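You operate a simulated robot arm through the tools that you are given. There is no shell and no other tool. Be economical: measure what you need, move in short steps, check, and stop when the job is done.

The job below is to be done with a simulated two-armed robot. You get a single attempt, and the scene is never put back.

TASK
On the top of the blue bench, fold the cloth in half.

It is judged by the outcome, as a careful person would: the job done as asked, and still so three seconds after it is handed in. It fails if anything else is knocked over, pushed out of place, dropped, spilled or broken. Flat cloth is picked up by pressing the open fingertips on it (5 to 10 N) and closing them slowly along it; thin cloth reads only 2 to 8 mm in the jaws.

THE ROBOT
Two 7-joint arms with two-finger parallel grippers on one trunk, on a base that drives. Base frame: it is fixed to the floor where the robot stands at the start and does not move with it; the origin is under the middle of the robot, x ahead of it, y to its left, z up. Units: mm, rad, N and s.
The left shoulder is at the start at [70, 163, 1120], the right one opposite. Places, roughly: top of the blue bench [600, -200, 900]. Payload 3.43 kg a hand.
The tool frame of a hand sits at the grasp point between the pads (the TCP): z along the fingers, y along the line on which they close. The tips reach 34 mm beyond it. The gripper opens to 128 mm. The fingers are 24 mm wide and 12 mm thick; the gripper's body (48 by 130 mm) begins 96 mm behind the TCP.
Orientation is that of the tool frame in the base frame, as [roll, pitch, yaw] about the fixed x, y, z axes, in that order (R = Rz(yaw) Ry(pitch) Rx(roll)). With the fingers straight down and closing along the base's y, the tool's x points along the base's -x, its y along +y and its z along -z.

THE INTERFACE
- The arms move only by the tool move_arm. It takes "left_series", "right_series" or both (then of equal length, played together; a hand with none holds still); each is a list of rows, each an object of numbers (a shift or turn left out is 0, a gripper value left out holds the last): "tx", "ty", "tz": the shift along the base's x, y, z in mm; "ax", "ay", "az": the turn, a rotation vector about the base's x, y, z in rad. In form: [{"tx": .., "ty": .., "tz": .., "ax": .., "ay": .., "az": ..}, ...]. A call has 1 to 20 rows; each row shifts and turns the commanded pose from where the row before left it. "left_fingers" and "right_fingers" are, for a hand that has rows, the gripper command, from -1 (fully open) to 1 (shut), values between in proportion, set as the call begins (left out, the last holds). A row lasts 0.2 s, in which the tool goes at most 50 mm and 0.15 rad; a call with a longer step from one row to the next is refused whole, and so is a gripper value outside its range. A pose out of reach is approached as far as the arm can. The call stops where the force on the tool passes 40 N (or 10 N more than at its start, if that is more) or the arm is blocked; 0.2 s more then pass. The fingers move at their own pace (about 153 mm/s each) and stop on an object; they squeeze with about 42 N. The grip force told is the motor's: it shows also when the fingers shut on nothing. Time passes only in rows, and 0.2 s behind the last, so rows that do not move let the fingers close. The reply holds the time, the measured pose of the TCP, the force on the tool along the base axes, the opening and the grip force, in the units named above and with some noise.
- Cameras (640 x 400 px; columns grow to the right, rows downward): "scene" is now at [134.1, 14.8, 1341.4]; the picture's right is [0.17, -0.99, -0.00], its down [-0.62, -0.11, -0.77] and it looks along [0.76, 0.13, -0.63] (base axes); focal length 273 px, centre (320, 200). "left" rides on the left gripper at [76, 11, -160] in its tool frame; the picture's right is [-0.15, 0.99, 0.00], its down [-0.88, -0.13, -0.46] and it looks along [-0.45, -0.07, 0.89] (tool axes); focal length 234 px, centre (320, 200). "right" rides on the right gripper at [76, -11, -160] in its tool frame; the picture's right is [0.15, 0.99, 0.00], its down [-0.88, 0.13, -0.46] and it looks along [-0.45, 0.07, 0.89] (tool axes); focal length 234 px, centre (320, 200).
- get_image(camera): a new picture of that camera. The clock stands still meanwhile.
- move_column(by): slides the trunk up (or, below 0, down) by that many mm; the arms and the scene camera ride with it, the base frame stays. It gives what a move gives, with no picture.
- drive_base(legs): drives the robot by 1 to 6 legs, each [ahead, left, turn to the left] in mm, mm and rad, along the robot's own axes; the way and the turn of a leg run together, so that a leg with both is an arc; at most 1500 mm and 3.142 rad a leg. The arms and the cameras ride along, it lands a little off, and it stops where it bumps. It gives what a move gives.
- turn_head(pan, tilt): turns the head with the scene camera to pan (to the left, within 1.501 rad either way) and tilt (down, from -0.506 to 1.204), counted from straight ahead of the robot. It gives what a move gives.
- pixel_to_xyz(camera, pixels): there is no depth. For up to 12 entries [column, row, z] of the newest picture of that camera ("zoom" is the newest enlarged one), the place [x, y] in the base frame at which the ray of that pixel passes the height z, good to about 2 mm. The clock stands still meanwhile.
- close_up(camera, box): a new picture of the part [left, top, right, bottom] of that camera's present view, enlarged. The clock stands still meanwhile.
- job_done(): hands the job in; it is judged then, once.

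Work in short steps. Measure before you move; look again where a grasp or a placing could have gone wrong, and mend it. You have 80 turns and 58 pictures in all, those below and enlarged ones among them. Open the grippers and draw the arms clear of the work before you hand the job in, unless the task says otherwise; then end with one line.

The tools are called after "Request:" by a JSON object that holds its "method" and its "body". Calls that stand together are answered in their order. move_arm: Moves the arms, as the interface text tells. Its arguments: {"type":"object","properties":{"left_series":{"type":"array"},"left_fingers":{"type":"number"},"right_series":{"type":"array"},"right_fingers":{"type":"number"}},"required":[]} The other tools are called the same way: move_column (by) slides the trunk up or down; drive_base (legs) drives the base; turn_head (pan, tilt) turns the head that bears the scene camera; get_image (camera) takes a picture; pixel_to_xyz (camera, pixels) gives the place at which the rays of pixels pass given heights; close_up (camera, box) takes an enlarged picture of a part of a camera's view; job_done () hands the job in.

At the start:

```text
t: 0.0
left_tcp_pos: [646.2, 232.1, 1008.3]
left_tcp_rot: [-3.14, 0.001, -3.14]
left_ft_force: [-0.5, 0.0, 0.3]
left_opening: 128.1
left_gripper_force: 0.0
right_tcp_pos: [646.5, -318.1, 1047.5]
right_tcp_rot: [3.141, 0.0, -3.141]
right_ft_force: [0.0, 1.1, 0.4]
right_opening: 128.2
right_gripper_force: 0.1
trunk travel left (down, up): [-600.0, 340.0]
robot x, y, heading: [0.7, 5.2, -0.0]
head pan, tilt: [0.173, 0.688]
```

scene: 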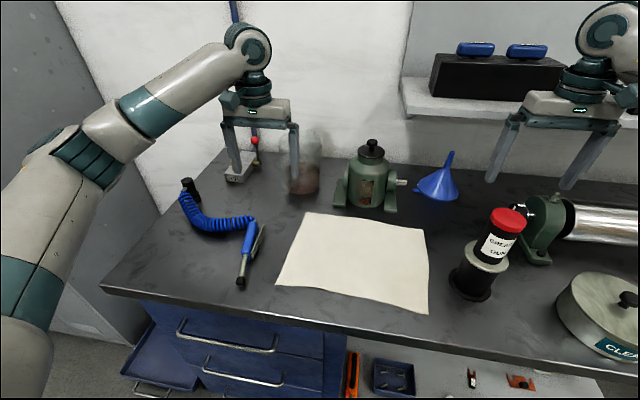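
right: 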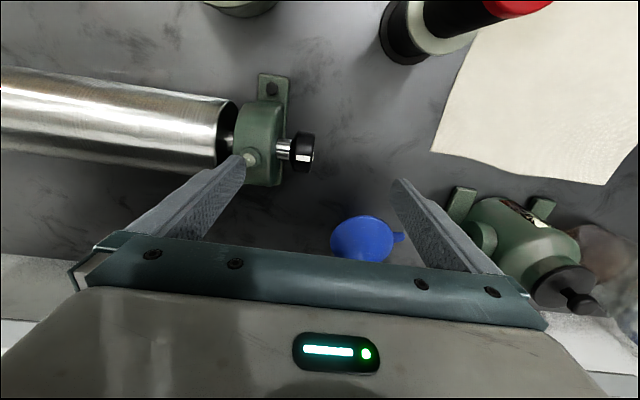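
left: 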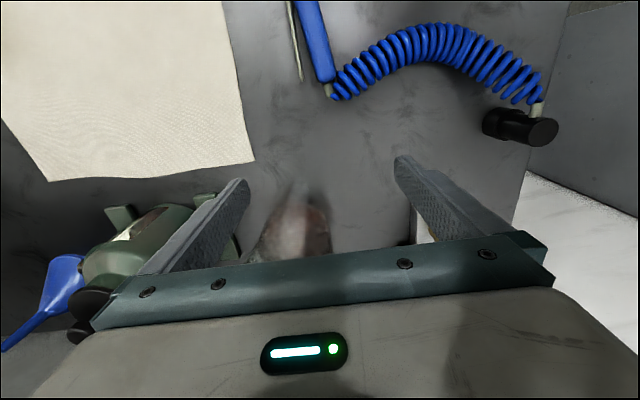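

The cloth's corners in the scene picture are near (306,212), (424,229), (428,314), (276,285). I measure them at the bench height, along with the neighbours.

Request:
{"method": "pixel_to_xyz", "body": {"camera": "scene", "pixels": [[306, 212, 812], [424, 229, 812], [428, 314, 812], [276, 285, 812], [240, 285, 812], [262, 228, 812], [470, 298, 812], [370, 208, 812], [100, 288, 812], [450, 345, 812], [455, 270, 812], [410, 185, 812]]}}

Request:
{"method": "close_up", "body": {"camera": "scene", "box": [220, 180, 480, 342]}}

```text
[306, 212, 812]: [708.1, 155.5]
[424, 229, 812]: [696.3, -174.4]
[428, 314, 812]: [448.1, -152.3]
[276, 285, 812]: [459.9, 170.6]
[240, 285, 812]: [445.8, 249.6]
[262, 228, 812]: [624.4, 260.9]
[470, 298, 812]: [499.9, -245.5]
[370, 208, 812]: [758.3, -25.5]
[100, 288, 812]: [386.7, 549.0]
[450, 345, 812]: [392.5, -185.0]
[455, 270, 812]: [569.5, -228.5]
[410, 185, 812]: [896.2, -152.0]
```

```text
2.46 times, centred on (350, 261) of scene
```

zoom: 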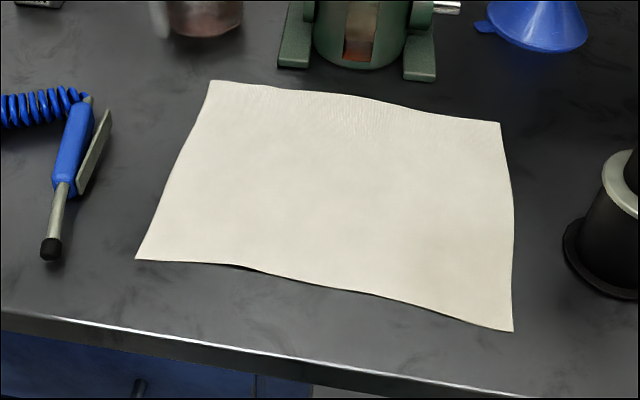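

I check the surface height by comparing the same far-left cloth corner, at (255,161) in the left picture, and far-right corner, at (430,152) in the right picture.

Request:
{"method": "pixel_to_xyz", "body": {"camera": "left", "pixels": [[255, 161, 812], [255, 161, 860], [255, 161, 900]]}}

Request:
{"method": "pixel_to_xyz", "body": {"camera": "right", "pixels": [[430, 152, 812], [430, 152, 860], [430, 152, 900]]}}

Request:
{"method": "pixel_to_xyz", "body": {"camera": "scene", "pixels": [[306, 212, 860], [424, 229, 860], [306, 212, 900], [424, 229, 900]]}}

```text
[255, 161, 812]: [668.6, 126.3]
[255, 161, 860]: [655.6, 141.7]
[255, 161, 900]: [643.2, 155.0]
```

```text
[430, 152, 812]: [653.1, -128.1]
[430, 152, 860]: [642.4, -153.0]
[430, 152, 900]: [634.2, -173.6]
```

```text
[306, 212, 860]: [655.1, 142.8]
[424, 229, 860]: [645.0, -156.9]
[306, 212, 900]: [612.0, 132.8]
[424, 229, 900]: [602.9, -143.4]
```

The rays agree at about z = 859, so the bench is at ~859 rather than 812. I re-measure everything at that height.

Request:
{"method": "pixel_to_xyz", "body": {"camera": "zoom", "pixels": [[211, 81, 859], [499, 122, 859], [513, 331, 859], [136, 259, 859], [260, 269, 859], [400, 299, 859], [50, 255, 859], [107, 115, 870], [575, 245, 859], [290, 66, 859], [420, 80, 859], [490, 32, 870]]}}

```text
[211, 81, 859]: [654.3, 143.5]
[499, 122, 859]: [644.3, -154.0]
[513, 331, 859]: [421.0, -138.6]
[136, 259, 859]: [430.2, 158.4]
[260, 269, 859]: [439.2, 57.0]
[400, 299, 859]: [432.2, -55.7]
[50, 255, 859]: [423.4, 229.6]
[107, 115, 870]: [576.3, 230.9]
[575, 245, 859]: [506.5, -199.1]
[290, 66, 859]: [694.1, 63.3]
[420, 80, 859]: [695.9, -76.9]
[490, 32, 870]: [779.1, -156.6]
```

Cloth is about 225 (x) by 300 (y) mm. I plan to fold the far edge over to the near edge, since the hands can then tilt naturally with the flip; I look first at what stands behind the far corners.

Request:
{"method": "close_up", "body": {"camera": "scene", "box": [220, 100, 480, 262]}}

Request:
{"method": "close_up", "body": {"camera": "left", "box": [0, 80, 400, 330]}}

```text
2.46 times, centred on (350, 181) of scene
```

zoom: 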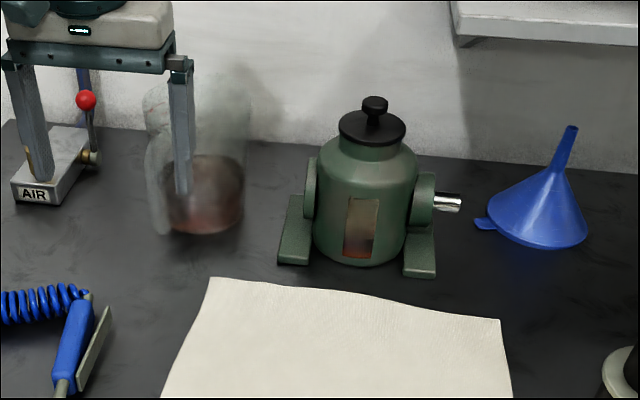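

```text
1.60 times, centred on (200, 205) of left
```

zoom: 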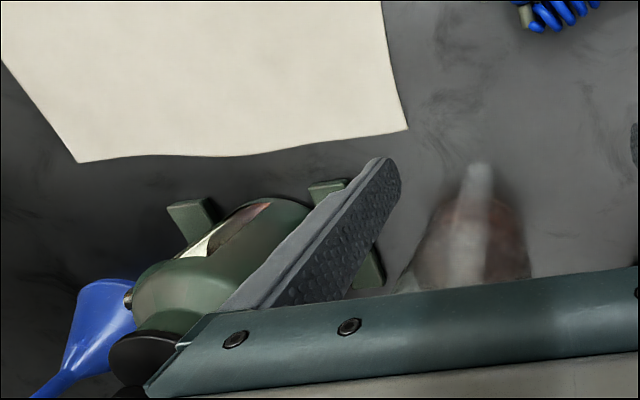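

The fuzzy thing is a glass bottle with dark liquid; I measure its base and the green pot's feet.

Request:
{"method": "pixel_to_xyz", "body": {"camera": "scene", "pixels": [[303, 195, 859], [286, 193, 859], [319, 190, 859], [303, 134, 1000], [335, 207, 859], [395, 212, 859]]}}

Request:
{"method": "pixel_to_xyz", "body": {"camera": "left", "pixels": [[298, 183, 859], [262, 225, 859], [328, 220, 859]]}}

```text
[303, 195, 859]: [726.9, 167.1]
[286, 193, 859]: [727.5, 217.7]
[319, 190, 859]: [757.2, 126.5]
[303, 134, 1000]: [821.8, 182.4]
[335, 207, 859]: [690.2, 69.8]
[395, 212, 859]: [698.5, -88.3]
```

```text
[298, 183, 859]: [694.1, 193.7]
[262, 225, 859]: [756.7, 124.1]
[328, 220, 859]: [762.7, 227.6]
```

The bottle is at x ≳ 700, y 125–225; the pot feet at x ≥ 690, |y| < 90. I'll raise both hands, then back the base off 150 mm so the near-edge placing is comfortable.

Request:
{"method": "move_arm", "body": {"left_series": [{"tz": 40}, {"tz": 40}], "right_series": [{"tz": 45}, {"tz": 45}]}}

Request:
{"method": "drive_base", "body": {"legs": [[-150, 0, 0]]}}

```text
t: 0.6
left_tcp_pos: [642.3, 232.2, 1091.2]
left_tcp_rot: [-3.141, 0.0, -3.139]
left_ft_force: [0.7, -0.1, -0.1]
left_opening: 128.0
left_gripper_force: 0.0
right_tcp_pos: [645.0, -318.6, 1135.8]
right_tcp_rot: [3.14, 0.002, -3.141]
right_ft_force: [-0.9, 0.4, 0.5]
right_opening: 127.7
right_gripper_force: 0.1
trunk travel left (down, up): [-600.0, 340.0]
robot x, y, heading: [0.3, 1.4, 0.001]
head pan, tilt: [0.173, 0.688]
```

```text
t: 2.0
left_tcp_pos: [492.3, 229.9, 1089.2]
left_tcp_rot: [-3.141, 0.0, 3.14]
left_ft_force: [0.1, 0.0, -0.6]
left_opening: 128.0
left_gripper_force: 0.0
right_tcp_pos: [492.8, -318.6, 1134.2]
right_tcp_rot: [3.141, 0.002, 3.139]
right_ft_force: [0.7, -0.8, 0.1]
right_opening: 127.8
right_gripper_force: 0.0
trunk travel left (down, up): [-600.0, 340.0]
robot x, y, heading: [-153.5, -2.4, -0.003]
head pan, tilt: [0.173, 0.688]
```

Now I look at the thermos on the right from both cameras to fix its position and height.

Request:
{"method": "get_image", "body": {"camera": "scene"}}

Request:
{"method": "get_image", "body": {"camera": "right"}}

```text
51 pictures are left
```

scene: 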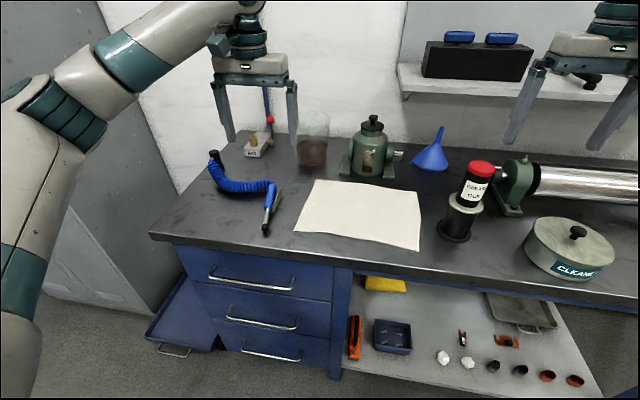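

```text
50 pictures are left
```

right: 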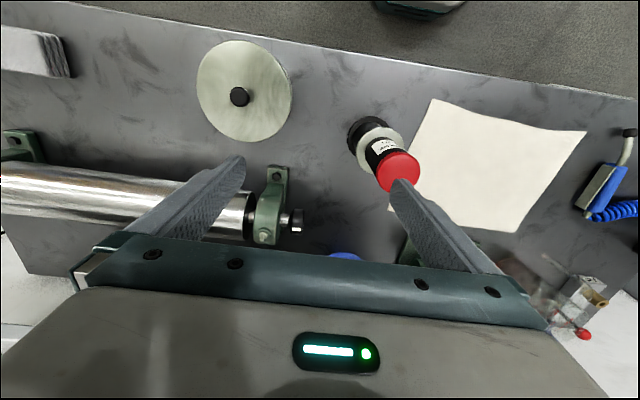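

Cap centre: scene (482,169), right (400,170); flange base: scene (454,233), right (366,137). I triangulate.

Request:
{"method": "pixel_to_xyz", "body": {"camera": "scene", "pixels": [[482, 169, 960], [482, 169, 1000], [482, 169, 1040], [454, 241, 859], [438, 230, 859], [470, 235, 859], [310, 180, 859], [395, 187, 859], [420, 250, 859], [295, 231, 859]]}}

Request:
{"method": "pixel_to_xyz", "body": {"camera": "right", "pixels": [[400, 172, 960], [400, 172, 1000], [400, 172, 1040], [360, 128, 859], [348, 140, 859], [435, 98, 859], [388, 215, 859], [588, 130, 859], [519, 232, 859]]}}

```text
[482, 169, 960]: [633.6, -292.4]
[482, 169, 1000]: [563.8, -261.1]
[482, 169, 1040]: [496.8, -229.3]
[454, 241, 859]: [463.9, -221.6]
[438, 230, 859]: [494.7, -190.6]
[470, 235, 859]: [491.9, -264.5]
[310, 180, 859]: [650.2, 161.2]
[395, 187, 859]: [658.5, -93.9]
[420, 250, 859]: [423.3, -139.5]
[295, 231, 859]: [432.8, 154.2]
```

```text
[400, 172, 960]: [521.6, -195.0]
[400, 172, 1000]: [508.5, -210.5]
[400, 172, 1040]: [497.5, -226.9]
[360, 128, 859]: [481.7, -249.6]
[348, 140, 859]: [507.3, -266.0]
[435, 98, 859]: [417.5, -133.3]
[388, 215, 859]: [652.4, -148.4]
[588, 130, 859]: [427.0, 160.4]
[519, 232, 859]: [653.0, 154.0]
```

The thermos is at (497,-228), top ~1040, so I'll keep the right hand's body inside y > -195. I move both hands above the far corners (left ~ (636,125), right ~ (630,-123)), tilt 0.25 rad, fingers open to ~50 mm.

Request:
{"method": "move_arm", "body": {"left_series": [{"tx": 36}, {"tx": 36}, {"tx": 36, "ay": -0.12}, {"tx": 36, "ay": -0.13}, {"ty": -35}, {"ty": -35}, {"ty": -35}, {"tz": -40}, {"tz": -40}, {"tz": -40}], "right_series": [{"tx": 45}, {"tx": 46}, {"tx": 46, "ay": -0.12}, {"ty": 48, "ay": -0.13}, {"ty": 49}, {"ty": 49}, {"ty": 49, "tz": -20}, {"tz": -48}, {"tz": -48}, {"tz": -48}], "left_fingers": 0.2, "right_fingers": 0.2}}

Request:
{"method": "get_image", "body": {"camera": "scene"}}

Request:
{"method": "get_image", "body": {"camera": "right"}}

Request:
{"method": "get_image", "body": {"camera": "left"}}

```text
refused: row 7 steps farther than a row can; nothing moved
```

```text
49 pictures are left
```

scene: 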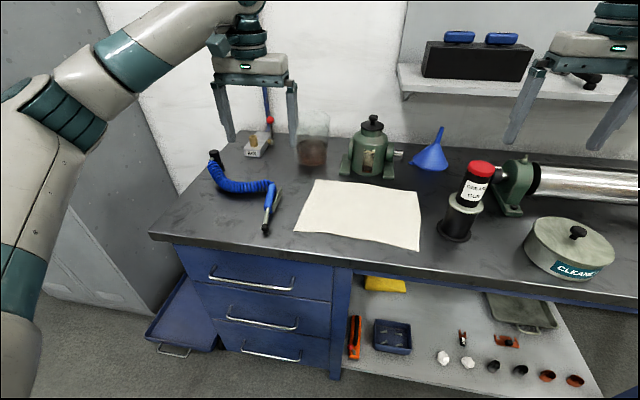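

```text
48 pictures are left
```

right: 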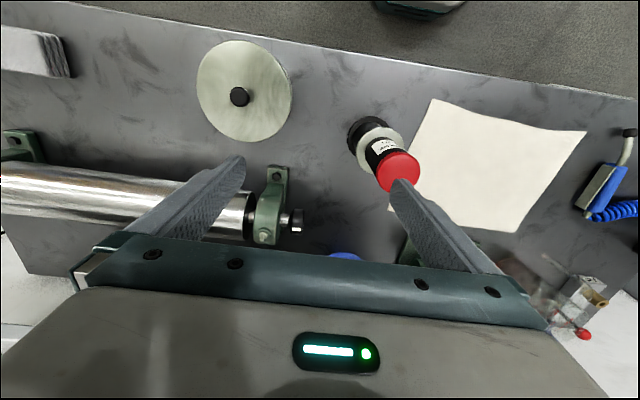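

```text
47 pictures are left
```

left: 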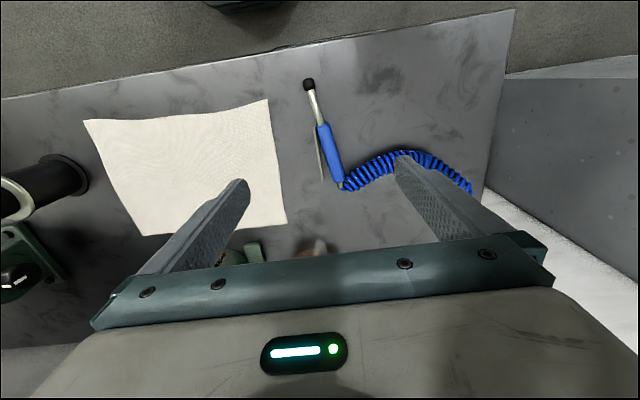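

Row 7 was too long; I split it. The left picture also lets me re-check the left corners, (287,224) and (268,99).

Request:
{"method": "pixel_to_xyz", "body": {"camera": "left", "pixels": [[287, 224, 859], [268, 99, 859], [84, 120, 859], [140, 234, 859]]}}

Request:
{"method": "move_arm", "body": {"left_series": [{"tx": 36}, {"tx": 36}, {"tx": 36, "ay": -0.12}, {"tx": 36, "ay": -0.13}, {"ty": -35}, {"ty": -35}, {"ty": -35}, {"tz": -40}, {"tz": -40}, {"tz": -40}], "right_series": [{"tx": 45}, {"tx": 46}, {"tx": 46, "ay": -0.12}, {"ty": 48, "ay": -0.13}, {"ty": 49}, {"ty": 49}, {"ty": 49}, {"tz": -49}, {"tz": -49}, {"tz": -49}], "left_fingers": 0.2, "right_fingers": 0.2}}

Request:
{"method": "get_image", "body": {"camera": "scene"}}

Request:
{"method": "get_image", "body": {"camera": "right"}}

Request:
{"method": "get_image", "body": {"camera": "left"}}

```text
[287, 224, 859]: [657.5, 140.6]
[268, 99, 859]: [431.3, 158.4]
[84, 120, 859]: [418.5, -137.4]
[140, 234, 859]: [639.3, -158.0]
```

```text
t: 4.2
left_tcp_pos: [635.1, 122.5, 967.6]
left_tcp_rot: [3.14, 0.25, -3.141]
left_ft_force: [0.2, 0.1, 0.4]
left_opening: 51.4
left_gripper_force: 0.1
right_tcp_pos: [632.2, -125.8, 990.1]
right_tcp_rot: [3.141, 0.248, 3.138]
right_ft_force: [0.2, 0.1, 0.0]
right_opening: 51.2
right_gripper_force: 0.1
trunk travel left (down, up): [-600.0, 340.0]
robot x, y, heading: [-150.6, -3.4, -0.002]
head pan, tilt: [0.173, 0.688]
```

```text
46 pictures are left
```

scene: 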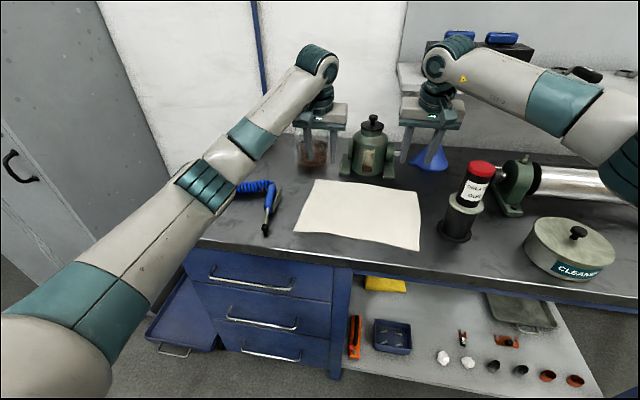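

```text
45 pictures are left
```

right: 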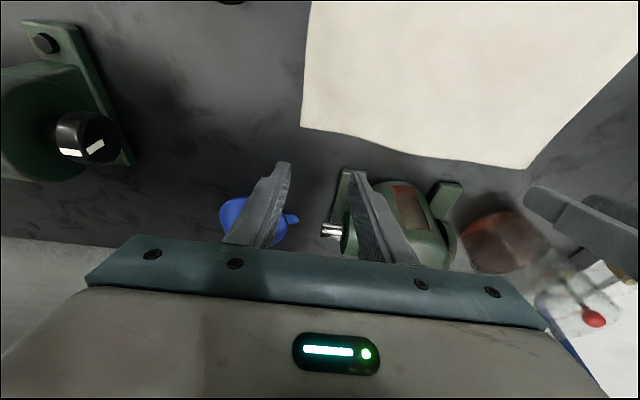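

```text
44 pictures are left
```

left: 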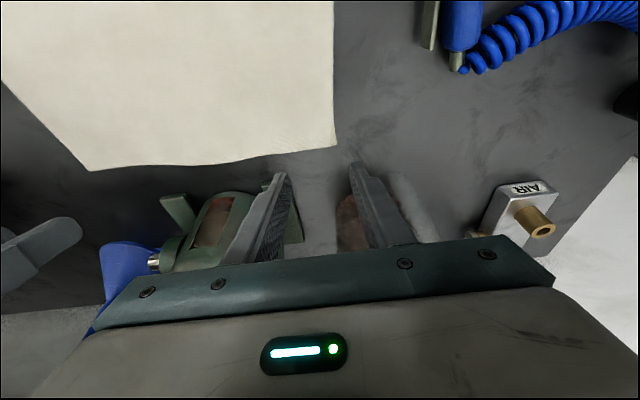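

Both hands are above the far edge. I re-measure the far corners at close range: right picture (301,126), left picture (334,146), plus edge points.

Request:
{"method": "pixel_to_xyz", "body": {"camera": "right", "pixels": [[301, 126, 859], [380, 148, 859], [527, 168, 859]]}}

Request:
{"method": "pixel_to_xyz", "body": {"camera": "left", "pixels": [[334, 146, 859], [270, 156, 859], [92, 171, 859]]}}

```text
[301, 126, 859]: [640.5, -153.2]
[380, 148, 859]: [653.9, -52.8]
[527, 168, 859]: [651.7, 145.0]
```

```text
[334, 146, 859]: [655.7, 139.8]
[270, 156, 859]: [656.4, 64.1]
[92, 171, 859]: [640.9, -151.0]
```

Left corner (654,142), right corner (641,-152). I shift to put both fingers just inside the corners, with ~40 mm opening, and descend to ~10 mm above the cloth.

Request:
{"method": "move_arm", "body": {"left_series": [{"ty": -12}, {"tz": -30}, {"tz": -30}, {}], "right_series": [{"tx": -8, "ty": 6}, {"tz": -42}, {"tz": -42}, {}], "left_fingers": 0.375, "right_fingers": 0.375}}

Request:
{"method": "get_image", "body": {"camera": "right"}}

Request:
{"method": "get_image", "body": {"camera": "left"}}

```text
t: 5.2
left_tcp_pos: [634.9, 109.6, 910.4]
left_tcp_rot: [-3.141, 0.25, 3.141]
left_ft_force: [-0.1, 0.9, 0.6]
left_opening: 39.6
left_gripper_force: 0.1
right_tcp_pos: [622.2, -119.9, 904.2]
right_tcp_rot: [-3.141, 0.252, 3.14]
right_ft_force: [-0.5, -0.6, 0.1]
right_opening: 39.8
right_gripper_force: 0.1
trunk travel left (down, up): [-600.0, 340.0]
robot x, y, heading: [-152.3, -1.1, -0.003]
head pan, tilt: [0.173, 0.688]
```

```text
43 pictures are left
```

right: 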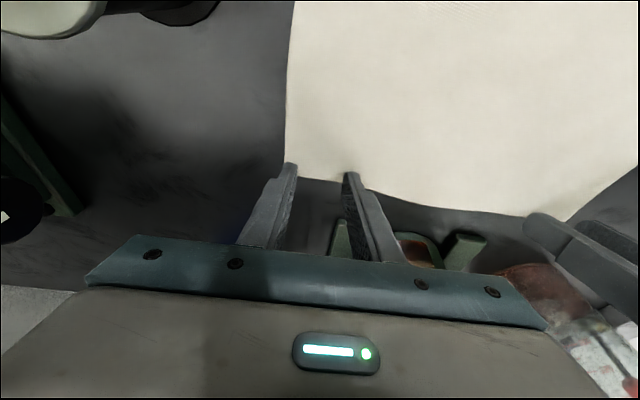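

```text
42 pictures are left
```

left: 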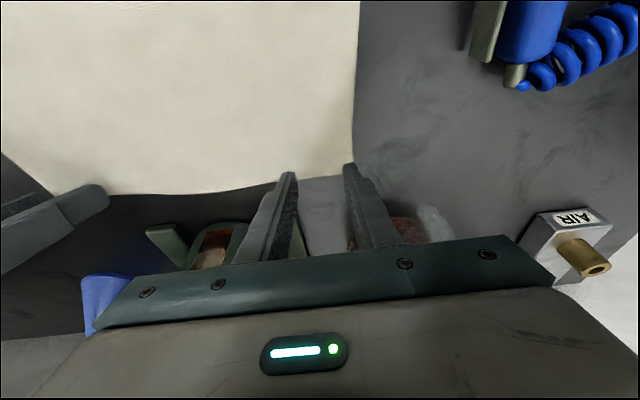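

Tips are just inside the far edge; I nudge them 5 mm further in and press down gently.

Request:
{"method": "move_arm", "body": {"left_series": [{"tx": -5, "ty": -4}, {"tz": -6}, {"tz": -4}, {"tz": -3}, {}], "right_series": [{"tx": -5, "ty": 3}, {"tz": -3}, {"tz": -2}, {"tz": -2}, {}]}}

```text
t: 6.4
left_tcp_pos: [631.5, 107.5, 897.0]
left_tcp_rot: [-3.14, 0.249, -3.141]
left_ft_force: [0.4, 0.3, 0.6]
left_opening: 39.8
left_gripper_force: 0.0
right_tcp_pos: [615.7, -116.0, 897.0]
right_tcp_rot: [3.14, 0.252, 3.139]
right_ft_force: [0.8, -0.3, 2.4]
right_opening: 39.6
right_gripper_force: 0.1
trunk travel left (down, up): [-600.0, 340.0]
robot x, y, heading: [-149.3, -1.7, -0.003]
head pan, tilt: [0.173, 0.688]
```

Right just touches (2.4 N), left not quite. Lower both in 1 mm steps.

Request:
{"method": "move_arm", "body": {"left_series": [{"tz": -1.5}, {"tz": -0.7}, {}], "right_series": [{"tz": -0.7}, {"tz": -0.5}, {}]}}

```text
t: 7.2
left_tcp_pos: [630.5, 108.8, 896.8]
left_tcp_rot: [3.141, 0.254, 3.142]
left_ft_force: [-0.5, 0.8, 12.1]
left_opening: 39.8
left_gripper_force: 0.2
right_tcp_pos: [617.3, -116.1, 896.8]
right_tcp_rot: [3.141, 0.251, 3.139]
right_ft_force: [0.3, -0.6, 3.7]
right_opening: 40.2
right_gripper_force: 0.0
trunk travel left (down, up): [-600.0, 340.0]
robot x, y, heading: [-154.2, -2.2, 0.001]
head pan, tilt: [0.173, 0.688]
```

Left 12 N, right 3.7 N; I even them out and begin closing in steps.

Request:
{"method": "move_arm", "body": {"left_series": [{"tz": 0.4}, {}], "right_series": [{"tz": -0.6}, {}]}}

Request:
{"method": "move_arm", "body": {"left_series": [{}], "right_series": [{}], "left_fingers": 0.5, "right_fingers": 0.5}}

Request:
{"method": "get_image", "body": {"camera": "left"}}

Request:
{"method": "get_image", "body": {"camera": "right"}}

```text
t: 7.8
left_tcp_pos: [630.7, 109.1, 895.9]
left_tcp_rot: [3.141, 0.252, -3.141]
left_ft_force: [1.0, -0.8, 7.3]
left_opening: 40.0
left_gripper_force: 0.1
right_tcp_pos: [615.7, -115.0, 897.3]
right_tcp_rot: [3.141, 0.251, 3.139]
right_ft_force: [-1.3, -0.8, 10.2]
right_opening: 40.1
right_gripper_force: 0.1
trunk travel left (down, up): [-600.0, 340.0]
robot x, y, heading: [-152.4, -0.4, -0.001]
head pan, tilt: [0.173, 0.688]
```

```text
t: 8.2
left_tcp_pos: [630.0, 108.8, 897.1]
left_tcp_rot: [-3.141, 0.252, 3.141]
left_ft_force: [0.0, -1.0, 7.1]
left_opening: 31.1
left_gripper_force: 0.2
right_tcp_pos: [617.2, -115.6, 897.6]
right_tcp_rot: [3.141, 0.254, 3.139]
right_ft_force: [0.7, 0.8, 11.6]
right_opening: 31.2
right_gripper_force: 0.1
trunk travel left (down, up): [-600.0, 340.0]
robot x, y, heading: [-151.0, 0.2, -0.003]
head pan, tilt: [0.173, 0.688]
```

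```text
41 pictures are left
```

left: 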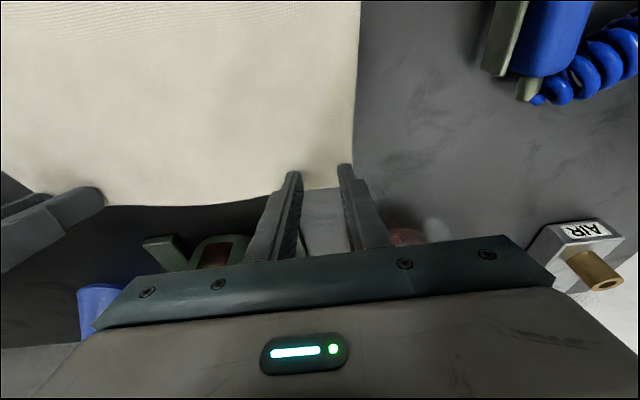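

```text
40 pictures are left
```

right: 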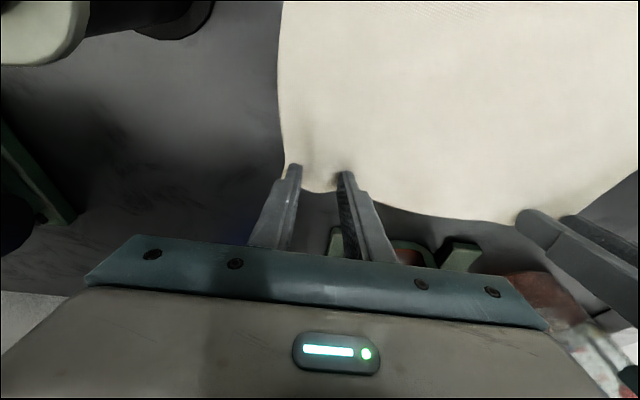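

The right cloth bulges and follows the fingers; left looks similar with the tips on the cloth. I keep closing in steps.

Request:
{"method": "move_arm", "body": {"left_series": [{"tz": -0.1}], "right_series": [{"tz": 0.2}], "left_fingers": 0.65, "right_fingers": 0.65}}

Request:
{"method": "move_arm", "body": {"left_series": [{}], "right_series": [{}], "left_fingers": 0.8, "right_fingers": 0.8}}

Request:
{"method": "move_arm", "body": {"left_series": [{}, {}], "right_series": [{}, {}], "left_fingers": 1, "right_fingers": 1}}

Request:
{"method": "get_image", "body": {"camera": "left"}}

Request:
{"method": "get_image", "body": {"camera": "right"}}

```text
t: 8.6
left_tcp_pos: [630.0, 109.3, 897.9]
left_tcp_rot: [-3.141, 0.252, -3.141]
left_ft_force: [1.9, 0.4, 6.9]
left_opening: 21.8
left_gripper_force: 0.1
right_tcp_pos: [615.3, -114.9, 897.8]
right_tcp_rot: [-3.14, 0.252, -3.141]
right_ft_force: [1.0, -0.5, 13.3]
right_opening: 21.3
right_gripper_force: 0.1
trunk travel left (down, up): [-600.0, 340.0]
robot x, y, heading: [-152.0, -0.9, -0.003]
head pan, tilt: [0.173, 0.688]
```

```text
t: 9.0
left_tcp_pos: [629.7, 109.3, 898.2]
left_tcp_rot: [-3.14, 0.252, -3.14]
left_ft_force: [0.7, -0.3, 8.2]
left_opening: 11.9
left_gripper_force: 0.1
right_tcp_pos: [615.9, -115.9, 896.7]
right_tcp_rot: [-3.14, 0.253, 3.141]
right_ft_force: [0.9, 0.5, 12.5]
right_opening: 12.0
right_gripper_force: 0.1
trunk travel left (down, up): [-600.0, 340.0]
robot x, y, heading: [-152.8, -0.1, -0.003]
head pan, tilt: [0.173, 0.688]
```

```text
t: 9.6
left_tcp_pos: [629.9, 109.2, 895.8]
left_tcp_rot: [-3.141, 0.251, 3.14]
left_ft_force: [-0.6, 0.3, 8.2]
left_opening: 0.0
left_gripper_force: 33.0
right_tcp_pos: [616.4, -114.5, 897.0]
right_tcp_rot: [-3.14, 0.254, 3.139]
right_ft_force: [-0.6, 1.0, 11.9]
right_opening: 2.6
right_gripper_force: 37.6
trunk travel left (down, up): [-600.0, 340.0]
robot x, y, heading: [-154.0, 1.8, -0.003]
head pan, tilt: [0.173, 0.688]
```

```text
39 pictures are left
```

left: 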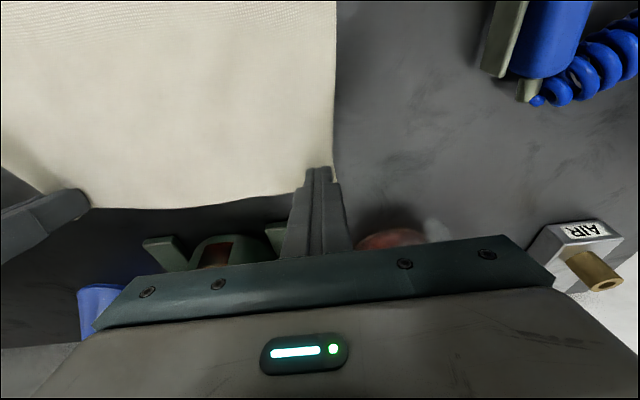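

```text
38 pictures are left
```

right: 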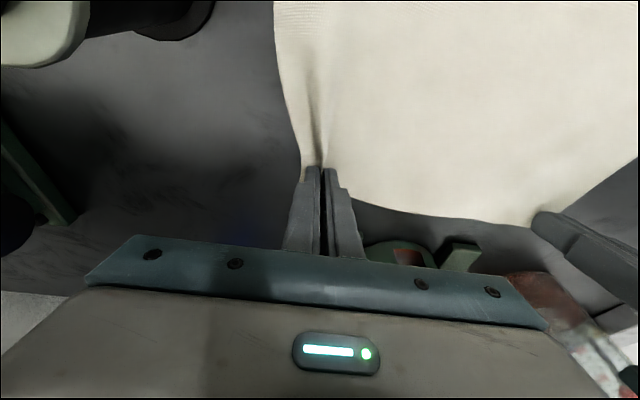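

Right hand holds the cloth (2.6 mm, visible pleat). Left closed on nothing; I raise the left a little, open it, and look for the corner.

Request:
{"method": "move_arm", "body": {"left_series": [{"tz": 12}, {"tx": -6, "ty": -14}, {}], "left_fingers": 0.375}}

Request:
{"method": "get_image", "body": {"camera": "left"}}

```text
t: 10.4
left_tcp_pos: [622.6, 97.0, 908.6]
left_tcp_rot: [3.142, 0.252, -3.141]
left_ft_force: [-0.3, 0.6, 0.0]
left_opening: 40.1
left_gripper_force: 0.1
right_tcp_pos: [616.2, -114.1, 897.4]
right_tcp_rot: [-3.141, 0.253, 3.14]
right_ft_force: [-1.3, -0.9, 17.2]
right_opening: 2.4
right_gripper_force: 36.7
trunk travel left (down, up): [-600.0, 340.0]
robot x, y, heading: [-152.4, 0.9, -0.003]
head pan, tilt: [0.173, 0.688]
```

```text
37 pictures are left
```

left: 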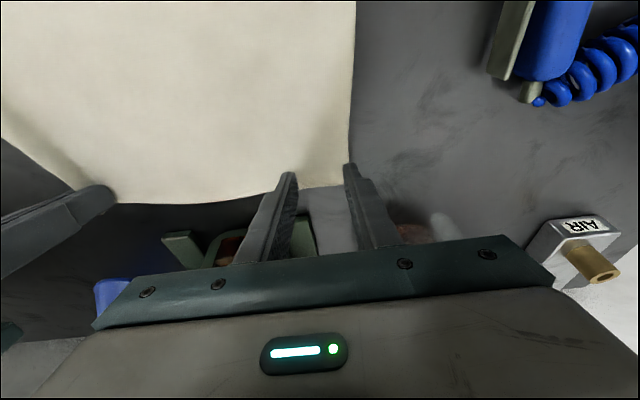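

The cloth's left edge is at column ~351, right beneath the outer finger; I measure the corner.

Request:
{"method": "pixel_to_xyz", "body": {"camera": "left", "pixels": [[350, 172, 859], [351, 100, 859], [320, 186, 859], [260, 193, 859]]}}

```text
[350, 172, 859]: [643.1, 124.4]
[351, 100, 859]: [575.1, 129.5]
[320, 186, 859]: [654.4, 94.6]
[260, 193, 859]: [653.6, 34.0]
```

Corner is at about (650,124); I move the left hand 14 mm further in and press down.

Request:
{"method": "move_arm", "body": {"left_series": [{"tx": 2, "ty": -14}, {"tz": -8}, {"tz": -3}, {"tz": -1.3}, {}]}}

```text
t: 11.6
left_tcp_pos: [624.6, 80.9, 897.6]
left_tcp_rot: [-3.141, 0.254, 3.141]
left_ft_force: [0.9, -0.4, 5.5]
left_opening: 39.9
left_gripper_force: 0.1
right_tcp_pos: [616.2, -115.5, 897.3]
right_tcp_rot: [-3.141, 0.253, 3.14]
right_ft_force: [1.5, 0.4, 15.8]
right_opening: 2.6
right_gripper_force: 37.3
trunk travel left (down, up): [-600.0, 340.0]
robot x, y, heading: [-153.3, -2.4, 0.003]
head pan, tilt: [0.173, 0.688]
```

5.5 N on the left; a touch more pressure, then close in steps.

Request:
{"method": "move_arm", "body": {"left_series": [{"tz": -0.4}, {}], "left_fingers": 0.5}}

Request:
{"method": "move_arm", "body": {"left_series": [{}], "left_fingers": 0.62}}

Request:
{"method": "move_arm", "body": {"left_series": [{}], "left_fingers": 0.74}}

Request:
{"method": "move_arm", "body": {"left_series": [{}], "left_fingers": 0.86}}

Request:
{"method": "move_arm", "body": {"left_series": [{}, {}], "left_fingers": 1}}

Request:
{"method": "get_image", "body": {"camera": "left"}}

```text
t: 12.2
left_tcp_pos: [625.3, 80.5, 897.3]
left_tcp_rot: [-3.141, 0.255, -3.141]
left_ft_force: [1.8, -0.7, 15.1]
left_opening: 31.2
left_gripper_force: 0.0
right_tcp_pos: [615.5, -115.0, 897.5]
right_tcp_rot: [3.14, 0.253, 3.14]
right_ft_force: [1.6, 0.8, 12.7]
right_opening: 2.6
right_gripper_force: 36.9
trunk travel left (down, up): [-600.0, 340.0]
robot x, y, heading: [-150.8, 1.2, -0.005]
head pan, tilt: [0.173, 0.688]
```

```text
t: 12.6
left_tcp_pos: [625.0, 80.5, 896.4]
left_tcp_rot: [-3.141, 0.255, 3.141]
left_ft_force: [1.2, -1.5, 18.9]
left_opening: 23.4
left_gripper_force: 0.0
right_tcp_pos: [615.4, -116.0, 896.3]
right_tcp_rot: [3.14, 0.253, 3.14]
right_ft_force: [2.4, 1.3, 10.6]
right_opening: 2.5
right_gripper_force: 37.2
trunk travel left (down, up): [-600.0, 340.0]
robot x, y, heading: [-152.2, -1.5, 0.006]
head pan, tilt: [0.173, 0.688]
```

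```text
t: 13.0
left_tcp_pos: [624.6, 78.8, 898.1]
left_tcp_rot: [-3.141, 0.254, -3.142]
left_ft_force: [0.8, -3.7, 21.6]
left_opening: 16.1
left_gripper_force: 0.1
right_tcp_pos: [616.0, -115.2, 896.5]
right_tcp_rot: [3.14, 0.253, -3.14]
right_ft_force: [1.7, 3.9, 7.6]
right_opening: 2.4
right_gripper_force: 37.1
trunk travel left (down, up): [-600.0, 340.0]
robot x, y, heading: [-150.7, 2.2, 0.0]
head pan, tilt: [0.173, 0.688]
```

```text
t: 13.4
left_tcp_pos: [622.9, 79.3, 897.2]
left_tcp_rot: [3.14, 0.254, 3.14]
left_ft_force: [0.2, -5.7, 25.0]
left_opening: 11.0
left_gripper_force: 1.0
right_tcp_pos: [615.2, -114.6, 897.4]
right_tcp_rot: [3.141, 0.255, 3.142]
right_ft_force: [0.9, 5.4, 5.2]
right_opening: 2.3
right_gripper_force: 37.3
trunk travel left (down, up): [-600.0, 340.0]
robot x, y, heading: [-153.6, 2.5, -0.001]
head pan, tilt: [0.173, 0.688]
```

```text
t: 14.0
left_tcp_pos: [622.9, 78.9, 897.1]
left_tcp_rot: [-3.14, 0.254, 3.139]
left_ft_force: [-1.4, -14.3, 26.5]
left_opening: 2.2
left_gripper_force: 36.8
right_tcp_pos: [613.8, -115.5, 897.2]
right_tcp_rot: [3.139, 0.254, 3.141]
right_ft_force: [-0.1, 14.2, 2.3]
right_opening: 2.3
right_gripper_force: 36.9
trunk travel left (down, up): [-600.0, 340.0]
robot x, y, heading: [-151.9, 1.3, -0.004]
head pan, tilt: [0.173, 0.688]
```

```text
36 pictures are left
```

left: 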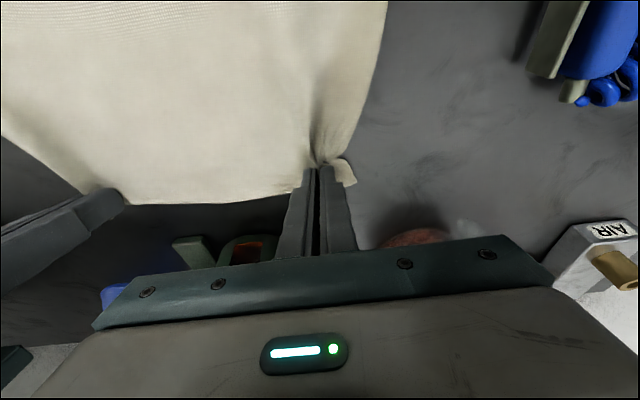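

Both hands hold (2.2 and 2.3 mm) with pleats visible. They pull slightly against each other (14 N), so I slacken that and lift the first half of the fold arc, tilting the hands as they come back.

Request:
{"method": "move_arm", "body": {"left_series": [{"ty": -2, "tz": 5}, {"tx": -2, "tz": 8.5, "ay": -0.0275}, {"tx": -4.2, "ty": 1.3, "tz": 13, "ay": -0.0275}, {"tx": -6.4, "ty": 1.3, "tz": 12.3, "ay": -0.0275}, {"tx": -8.4, "ty": 1.3, "tz": 11.2, "ay": -0.0275}, {"tx": -10.2, "ty": 1.3, "tz": 10, "ay": -0.0275}], "right_series": [{"ty": 2, "tz": 5}, {"tx": -2, "tz": 8.5, "ay": -0.0275}, {"tx": -4.2, "ty": 1.3, "tz": 13, "ay": -0.0275}, {"tx": -6.4, "ty": 1.3, "tz": 12.3, "ay": -0.0275}, {"tx": -8.4, "ty": 1.3, "tz": 11.2, "ay": -0.0275}, {"tx": -10.2, "ty": 1.3, "tz": 10, "ay": -0.0275}]}}

Request:
{"method": "get_image", "body": {"camera": "scene"}}

```text
t: 15.4
left_tcp_pos: [597.9, 83.4, 954.8]
left_tcp_rot: [-3.141, 0.39, -3.14]
left_ft_force: [0.1, -9.3, 0.7]
left_opening: 1.8
left_gripper_force: 37.4
right_tcp_pos: [585.5, -108.4, 957.5]
right_tcp_rot: [-3.141, 0.39, 3.139]
right_ft_force: [0.1, 9.1, -0.4]
right_opening: 2.4
right_gripper_force: 37.2
trunk travel left (down, up): [-600.0, 340.0]
robot x, y, heading: [-153.3, 1.4, -0.002]
head pan, tilt: [0.173, 0.688]
```

```text
35 pictures are left
```

scene: 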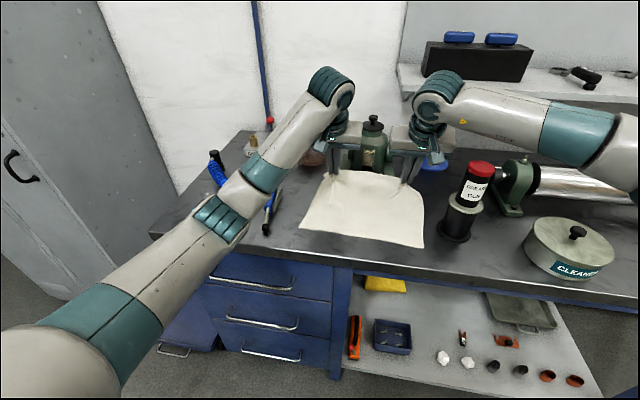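

Both far corners are lifting together. I check where the near corners are now, (300,228) and (424,248), before the second half.

Request:
{"method": "pixel_to_xyz", "body": {"camera": "scene", "pixels": [[299, 228, 859], [424, 248, 859], [360, 236, 859]]}}

Request:
{"method": "move_arm", "body": {"left_series": [{"tx": -11.8, "ty": 0, "tz": 8.5, "ay": -0.0275}, {"tx": -13.2, "ty": 0, "tz": 6.7, "ay": -0.0275}, {"tx": -14.2, "ty": 1.3, "tz": 4.8, "ay": -0.0275}, {"tx": -14.9, "ty": 1.3, "tz": 2.7, "ay": -0.0275}, {"tx": -15.3, "ty": 1.3, "tz": 0.6, "ay": -0.0275}], "right_series": [{"tx": -11.8, "ty": 2, "tz": 8.5, "ay": -0.0275}, {"tx": -13.2, "ty": 2, "tz": 6.7, "ay": -0.0275}, {"tx": -14.2, "ty": 1.3, "tz": 4.8, "ay": -0.0275}, {"tx": -14.9, "ty": 1.3, "tz": 2.7, "ay": -0.0275}, {"tx": -15.3, "ty": 1.3, "tz": 0.6, "ay": -0.0275}]}}

Request:
{"method": "get_image", "body": {"camera": "scene"}}

```text
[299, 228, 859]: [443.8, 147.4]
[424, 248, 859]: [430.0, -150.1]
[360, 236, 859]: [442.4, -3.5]
```

```text
t: 16.6
left_tcp_pos: [526.3, 89.0, 977.6]
left_tcp_rot: [3.141, 0.528, -3.141]
left_ft_force: [-0.8, -7.2, 0.3]
left_opening: 1.9
left_gripper_force: 37.0
right_tcp_pos: [515.3, -102.0, 979.6]
right_tcp_rot: [3.14, 0.526, 3.141]
right_ft_force: [0.5, 7.4, -0.1]
right_opening: 2.6
right_gripper_force: 36.7
trunk travel left (down, up): [-600.0, 340.0]
robot x, y, heading: [-149.6, -2.2, -0.003]
head pan, tilt: [0.173, 0.688]
```

```text
34 pictures are left
```

scene: 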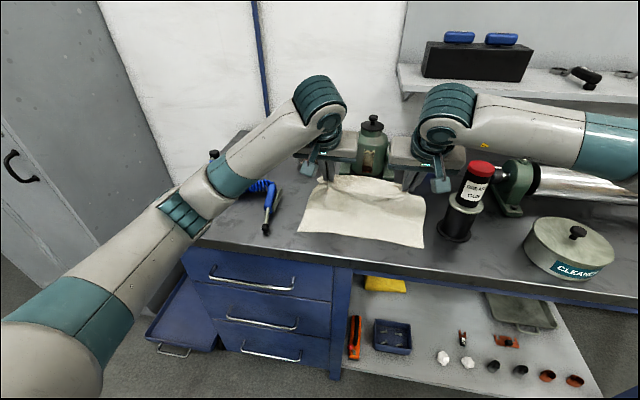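

The near corners now lie at (444,147) and (430,-150). I complete the arc, landing the held edge on the near edge.

Request:
{"method": "move_arm", "body": {"left_series": [{"tx": -13.6, "ty": 0.7, "tz": -1.6, "ay": -0.0275}, {"tx": -13.3, "ty": 0.7, "tz": -3.7, "ay": -0.0275}, {"tx": -12.7, "ty": 0.7, "tz": -5.8, "ay": -0.0275}, {"tx": -11.8, "ty": 0.7, "tz": -7.7, "ay": -0.0275}, {"tx": -10.5, "ty": 0.7, "tz": -9.5, "ay": -0.0275}, {"tx": -9.1, "ty": 0.7, "tz": -11, "ay": -0.0275}, {"tx": -7.5, "ty": 0.7, "tz": -12, "ay": -0.0275}, {"tx": -5.8, "ty": 0.7, "tz": -12.8, "ay": -0.0275}], "right_series": [{"tx": -13.6, "ty": 0.7, "tz": -1.6, "ay": -0.0275}, {"tx": -13.3, "ty": 0.7, "tz": -3.7, "ay": -0.0275}, {"tx": -12.7, "ty": 0.7, "tz": -5.8, "ay": -0.0275}, {"tx": -11.8, "ty": 0.7, "tz": -7.7, "ay": -0.0275}, {"tx": -10.5, "ty": 0.7, "tz": -9.5, "ay": -0.0275}, {"tx": -9.1, "ty": 0.7, "tz": -11, "ay": -0.0275}, {"tx": -7.5, "ty": 0.7, "tz": -12, "ay": -0.0275}, {"tx": -5.8, "ty": 0.7, "tz": -12.8, "ay": -0.0275}]}}

Request:
{"method": "close_up", "body": {"camera": "scene", "box": [240, 140, 496, 300]}}

```text
t: 18.4
left_tcp_pos: [442.6, 93.1, 913.6]
left_tcp_rot: [-3.142, 0.746, 3.142]
left_ft_force: [0.2, -5.2, -0.1]
left_opening: 2.1
left_gripper_force: 36.5
right_tcp_pos: [433.2, -96.1, 914.2]
right_tcp_rot: [3.141, 0.747, 3.14]
right_ft_force: [0.4, 5.6, -0.6]
right_opening: 2.5
right_gripper_force: 36.8
trunk travel left (down, up): [-600.0, 340.0]
robot x, y, heading: [-150.6, 3.8, -0.0]
head pan, tilt: [0.173, 0.688]
```

```text
2.50 times, centred on (368, 220) of scene
```

zoom: 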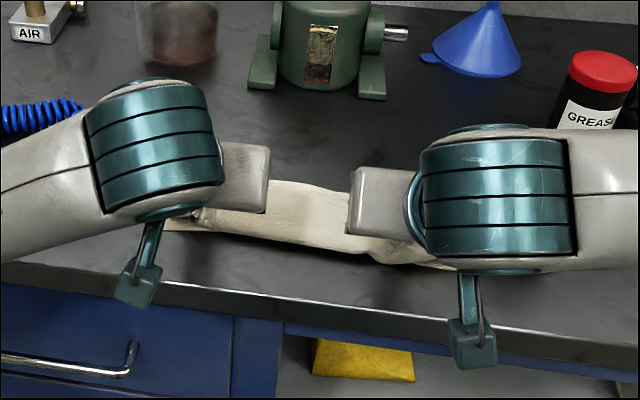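

Nearly down: tips ~30 mm above the bench. I lower the last bit, then look from the wrist cameras.

Request:
{"method": "move_arm", "body": {"left_series": [{"tx": -4, "tz": -12}, {"tx": -2, "tz": -8}, {"tz": -4}, {}], "right_series": [{"tx": -4, "tz": -12}, {"tx": -2, "tz": -8}, {"tz": -4}, {}]}}

Request:
{"method": "get_image", "body": {"camera": "left"}}

Request:
{"method": "get_image", "body": {"camera": "right"}}

```text
t: 19.4
left_tcp_pos: [436.1, 94.1, 895.1]
left_tcp_rot: [-3.138, 0.755, -3.138]
left_ft_force: [5.5, -5.0, 33.9]
left_opening: 2.1
left_gripper_force: 36.6
right_tcp_pos: [425.1, -95.0, 894.6]
right_tcp_rot: [3.138, 0.758, 3.135]
right_ft_force: [4.2, 4.4, 25.1]
right_opening: 2.6
right_gripper_force: 37.6
trunk travel left (down, up): [-600.0, 340.0]
robot x, y, heading: [-154.4, 2.1, 0.001]
head pan, tilt: [0.173, 0.688]
```

```text
32 pictures are left
```

left: 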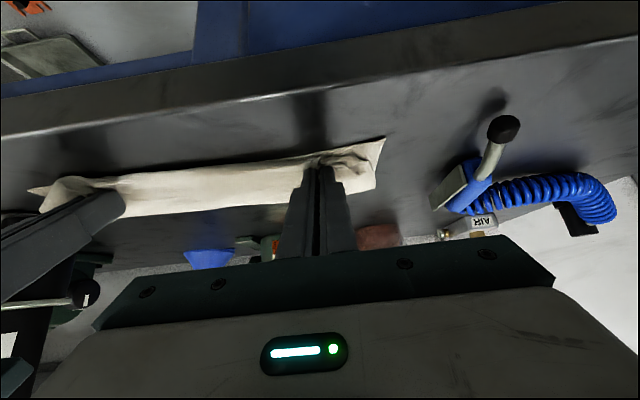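

```text
31 pictures are left
```

right: 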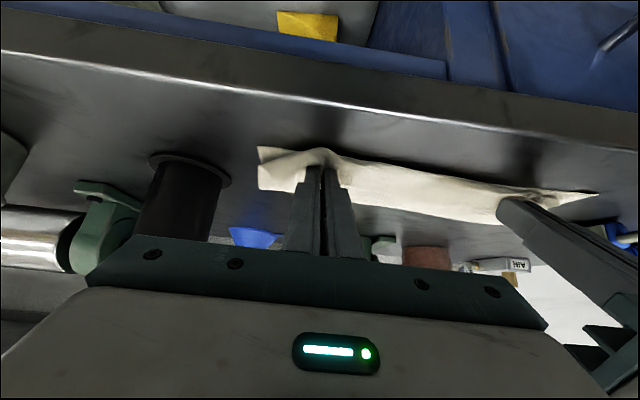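

The held edge is on the near edge and pressing ~30 N. I ease up 3 mm, open a little, and withdraw up and back along the finger direction.

Request:
{"method": "move_arm", "body": {"left_series": [{"tz": 3}, {}], "right_series": [{"tz": 3}, {}]}}

Request:
{"method": "move_arm", "body": {"left_series": [{}, {}], "right_series": [{}, {}], "left_fingers": 0.7, "right_fingers": 0.7}}

Request:
{"method": "move_arm", "body": {"left_series": [{"tz": 5, "tx": -3}, {"tz": 10, "tx": -6}, {"tz": 20, "tx": -10}, {"tz": 30, "tx": -10}, {"tz": 40}, {"tz": 40}], "right_series": [{"tz": 5, "tx": -3}, {"tz": 10, "tx": -6}, {"tz": 20, "tx": -10}, {"tz": 30, "tx": -10}, {"tz": 40}, {"tz": 40}]}}

Request:
{"method": "get_image", "body": {"camera": "left"}}

Request:
{"method": "get_image", "body": {"camera": "scene"}}

```text
t: 20.0
left_tcp_pos: [435.4, 92.8, 894.9]
left_tcp_rot: [-3.141, 0.753, -3.138]
left_ft_force: [4.1, -3.1, 34.1]
left_opening: 2.2
left_gripper_force: 36.4
right_tcp_pos: [422.9, -96.1, 895.7]
right_tcp_rot: [3.141, 0.75, 3.14]
right_ft_force: [2.9, 3.7, 16.2]
right_opening: 2.5
right_gripper_force: 37.4
trunk travel left (down, up): [-600.0, 340.0]
robot x, y, heading: [-151.0, -0.1, -0.002]
head pan, tilt: [0.173, 0.688]
```

```text
t: 20.6
left_tcp_pos: [435.1, 92.5, 895.6]
left_tcp_rot: [3.141, 0.754, 3.141]
left_ft_force: [2.1, -2.6, 34.2]
left_opening: 10.8
left_gripper_force: 0.0
right_tcp_pos: [421.9, -96.9, 894.7]
right_tcp_rot: [3.139, 0.749, 3.139]
right_ft_force: [-0.1, -0.2, 14.1]
right_opening: 15.8
right_gripper_force: 0.1
trunk travel left (down, up): [-600.0, 340.0]
robot x, y, heading: [-152.8, 0.6, -0.004]
head pan, tilt: [0.173, 0.688]
```

```text
t: 22.0
left_tcp_pos: [406.2, 93.6, 1038.0]
left_tcp_rot: [-3.141, 0.745, -3.14]
left_ft_force: [-0.2, 0.9, 0.2]
left_opening: 19.2
left_gripper_force: 0.1
right_tcp_pos: [397.7, -95.6, 1042.2]
right_tcp_rot: [3.141, 0.747, 3.141]
right_ft_force: [0.0, 0.0, -0.4]
right_opening: 19.1
right_gripper_force: 0.1
trunk travel left (down, up): [-600.0, 340.0]
robot x, y, heading: [-152.1, -1.3, -0.001]
head pan, tilt: [0.173, 0.688]
```

```text
30 pictures are left
```

left: 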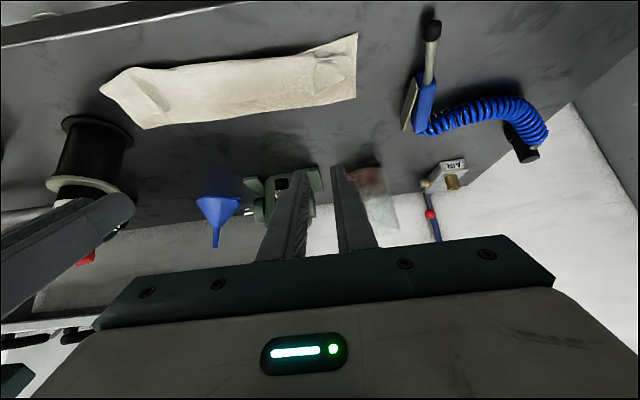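

```text
29 pictures are left
```

scene: 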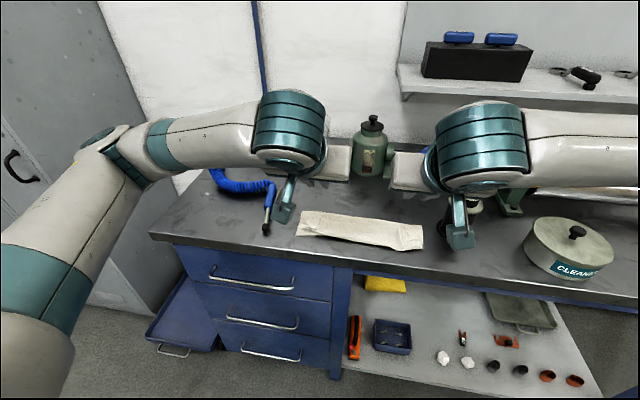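

The fold took. I pull the hands a bit higher and look closely at the result.

Request:
{"method": "move_arm", "body": {"left_series": [{"tz": 40, "ay": 0.15, "ty": 20}, {"tz": 40, "ay": 0.15, "ty": 25}, {"ay": 0.15, "ty": 30}, {"ay": 0.15, "ty": 30}], "right_series": [{"tz": 40, "ay": 0.15}, {"tz": 40, "ay": 0.15}, {"ay": 0.15, "tz": 20}, {"ay": 0.15}]}}

Request:
{"method": "close_up", "body": {"camera": "scene", "box": [270, 180, 462, 300]}}

Request:
{"method": "get_image", "body": {"camera": "right"}}

```text
t: 23.0
left_tcp_pos: [408.0, 200.3, 1117.6]
left_tcp_rot: [-3.139, 0.144, 3.141]
left_ft_force: [-0.4, 0.0, 0.8]
left_opening: 19.4
left_gripper_force: 0.1
right_tcp_pos: [397.3, -93.4, 1139.5]
right_tcp_rot: [-3.14, 0.144, -3.141]
right_ft_force: [-0.9, -0.5, 0.1]
right_opening: 19.1
right_gripper_force: 0.1
trunk travel left (down, up): [-600.0, 340.0]
robot x, y, heading: [-152.2, 0.2, -0.003]
head pan, tilt: [0.173, 0.688]
```

```text
3.33 times, centred on (366, 240) of scene
```

zoom: 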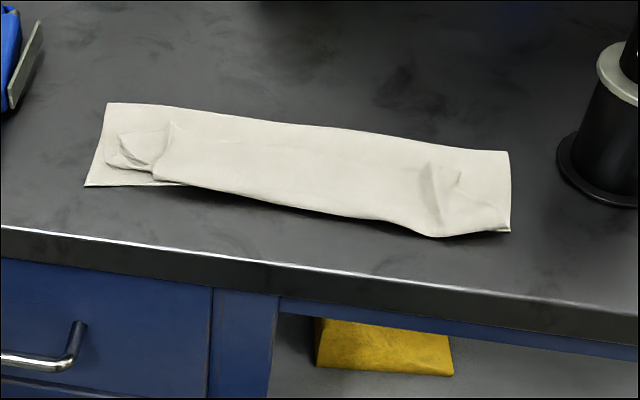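

```text
27 pictures are left
```

right: 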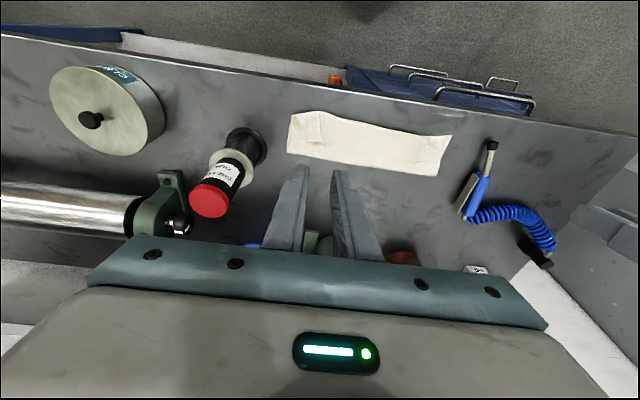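

Good fold; the upper layer's left corner is crumpled ~20 mm short of the lower corner. I look closely at it with the right-hand-free view from the left camera.

Request:
{"method": "close_up", "body": {"camera": "scene", "box": [285, 200, 349, 240]}}

Request:
{"method": "get_image", "body": {"camera": "left"}}

```text
10.00 times, centred on (317, 220) of scene
```

zoom: 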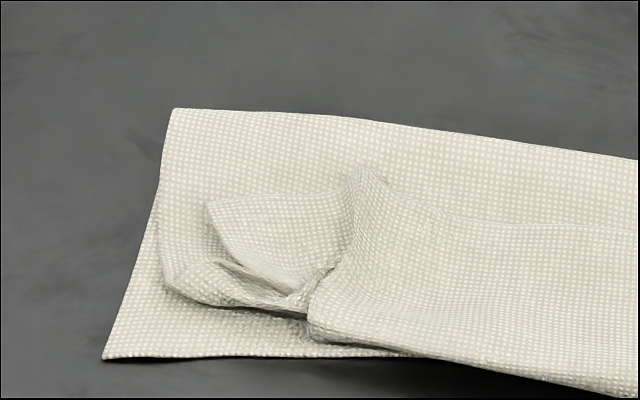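

```text
25 pictures are left
```

left: 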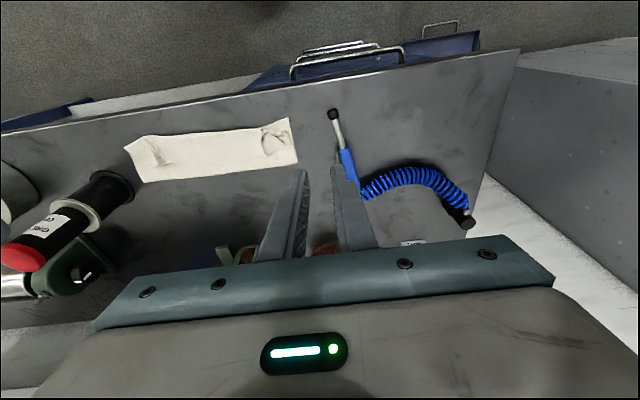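

The upper corner flap is turned back on itself: tip at zoom (205,200), crease from (165,280) to (300,310). I measure it to brush it open.

Request:
{"method": "pixel_to_xyz", "body": {"camera": "zoom", "pixels": [[205, 200, 866], [165, 280, 863], [300, 310, 865], [350, 200, 868], [315, 335, 863], [105, 357, 859], [172, 110, 862], [260, 240, 866]]}}

```text
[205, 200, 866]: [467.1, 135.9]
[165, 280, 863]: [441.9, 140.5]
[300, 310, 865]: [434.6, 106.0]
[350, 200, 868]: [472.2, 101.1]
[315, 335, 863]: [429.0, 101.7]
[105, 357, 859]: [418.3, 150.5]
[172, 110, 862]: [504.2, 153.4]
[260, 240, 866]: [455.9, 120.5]
```

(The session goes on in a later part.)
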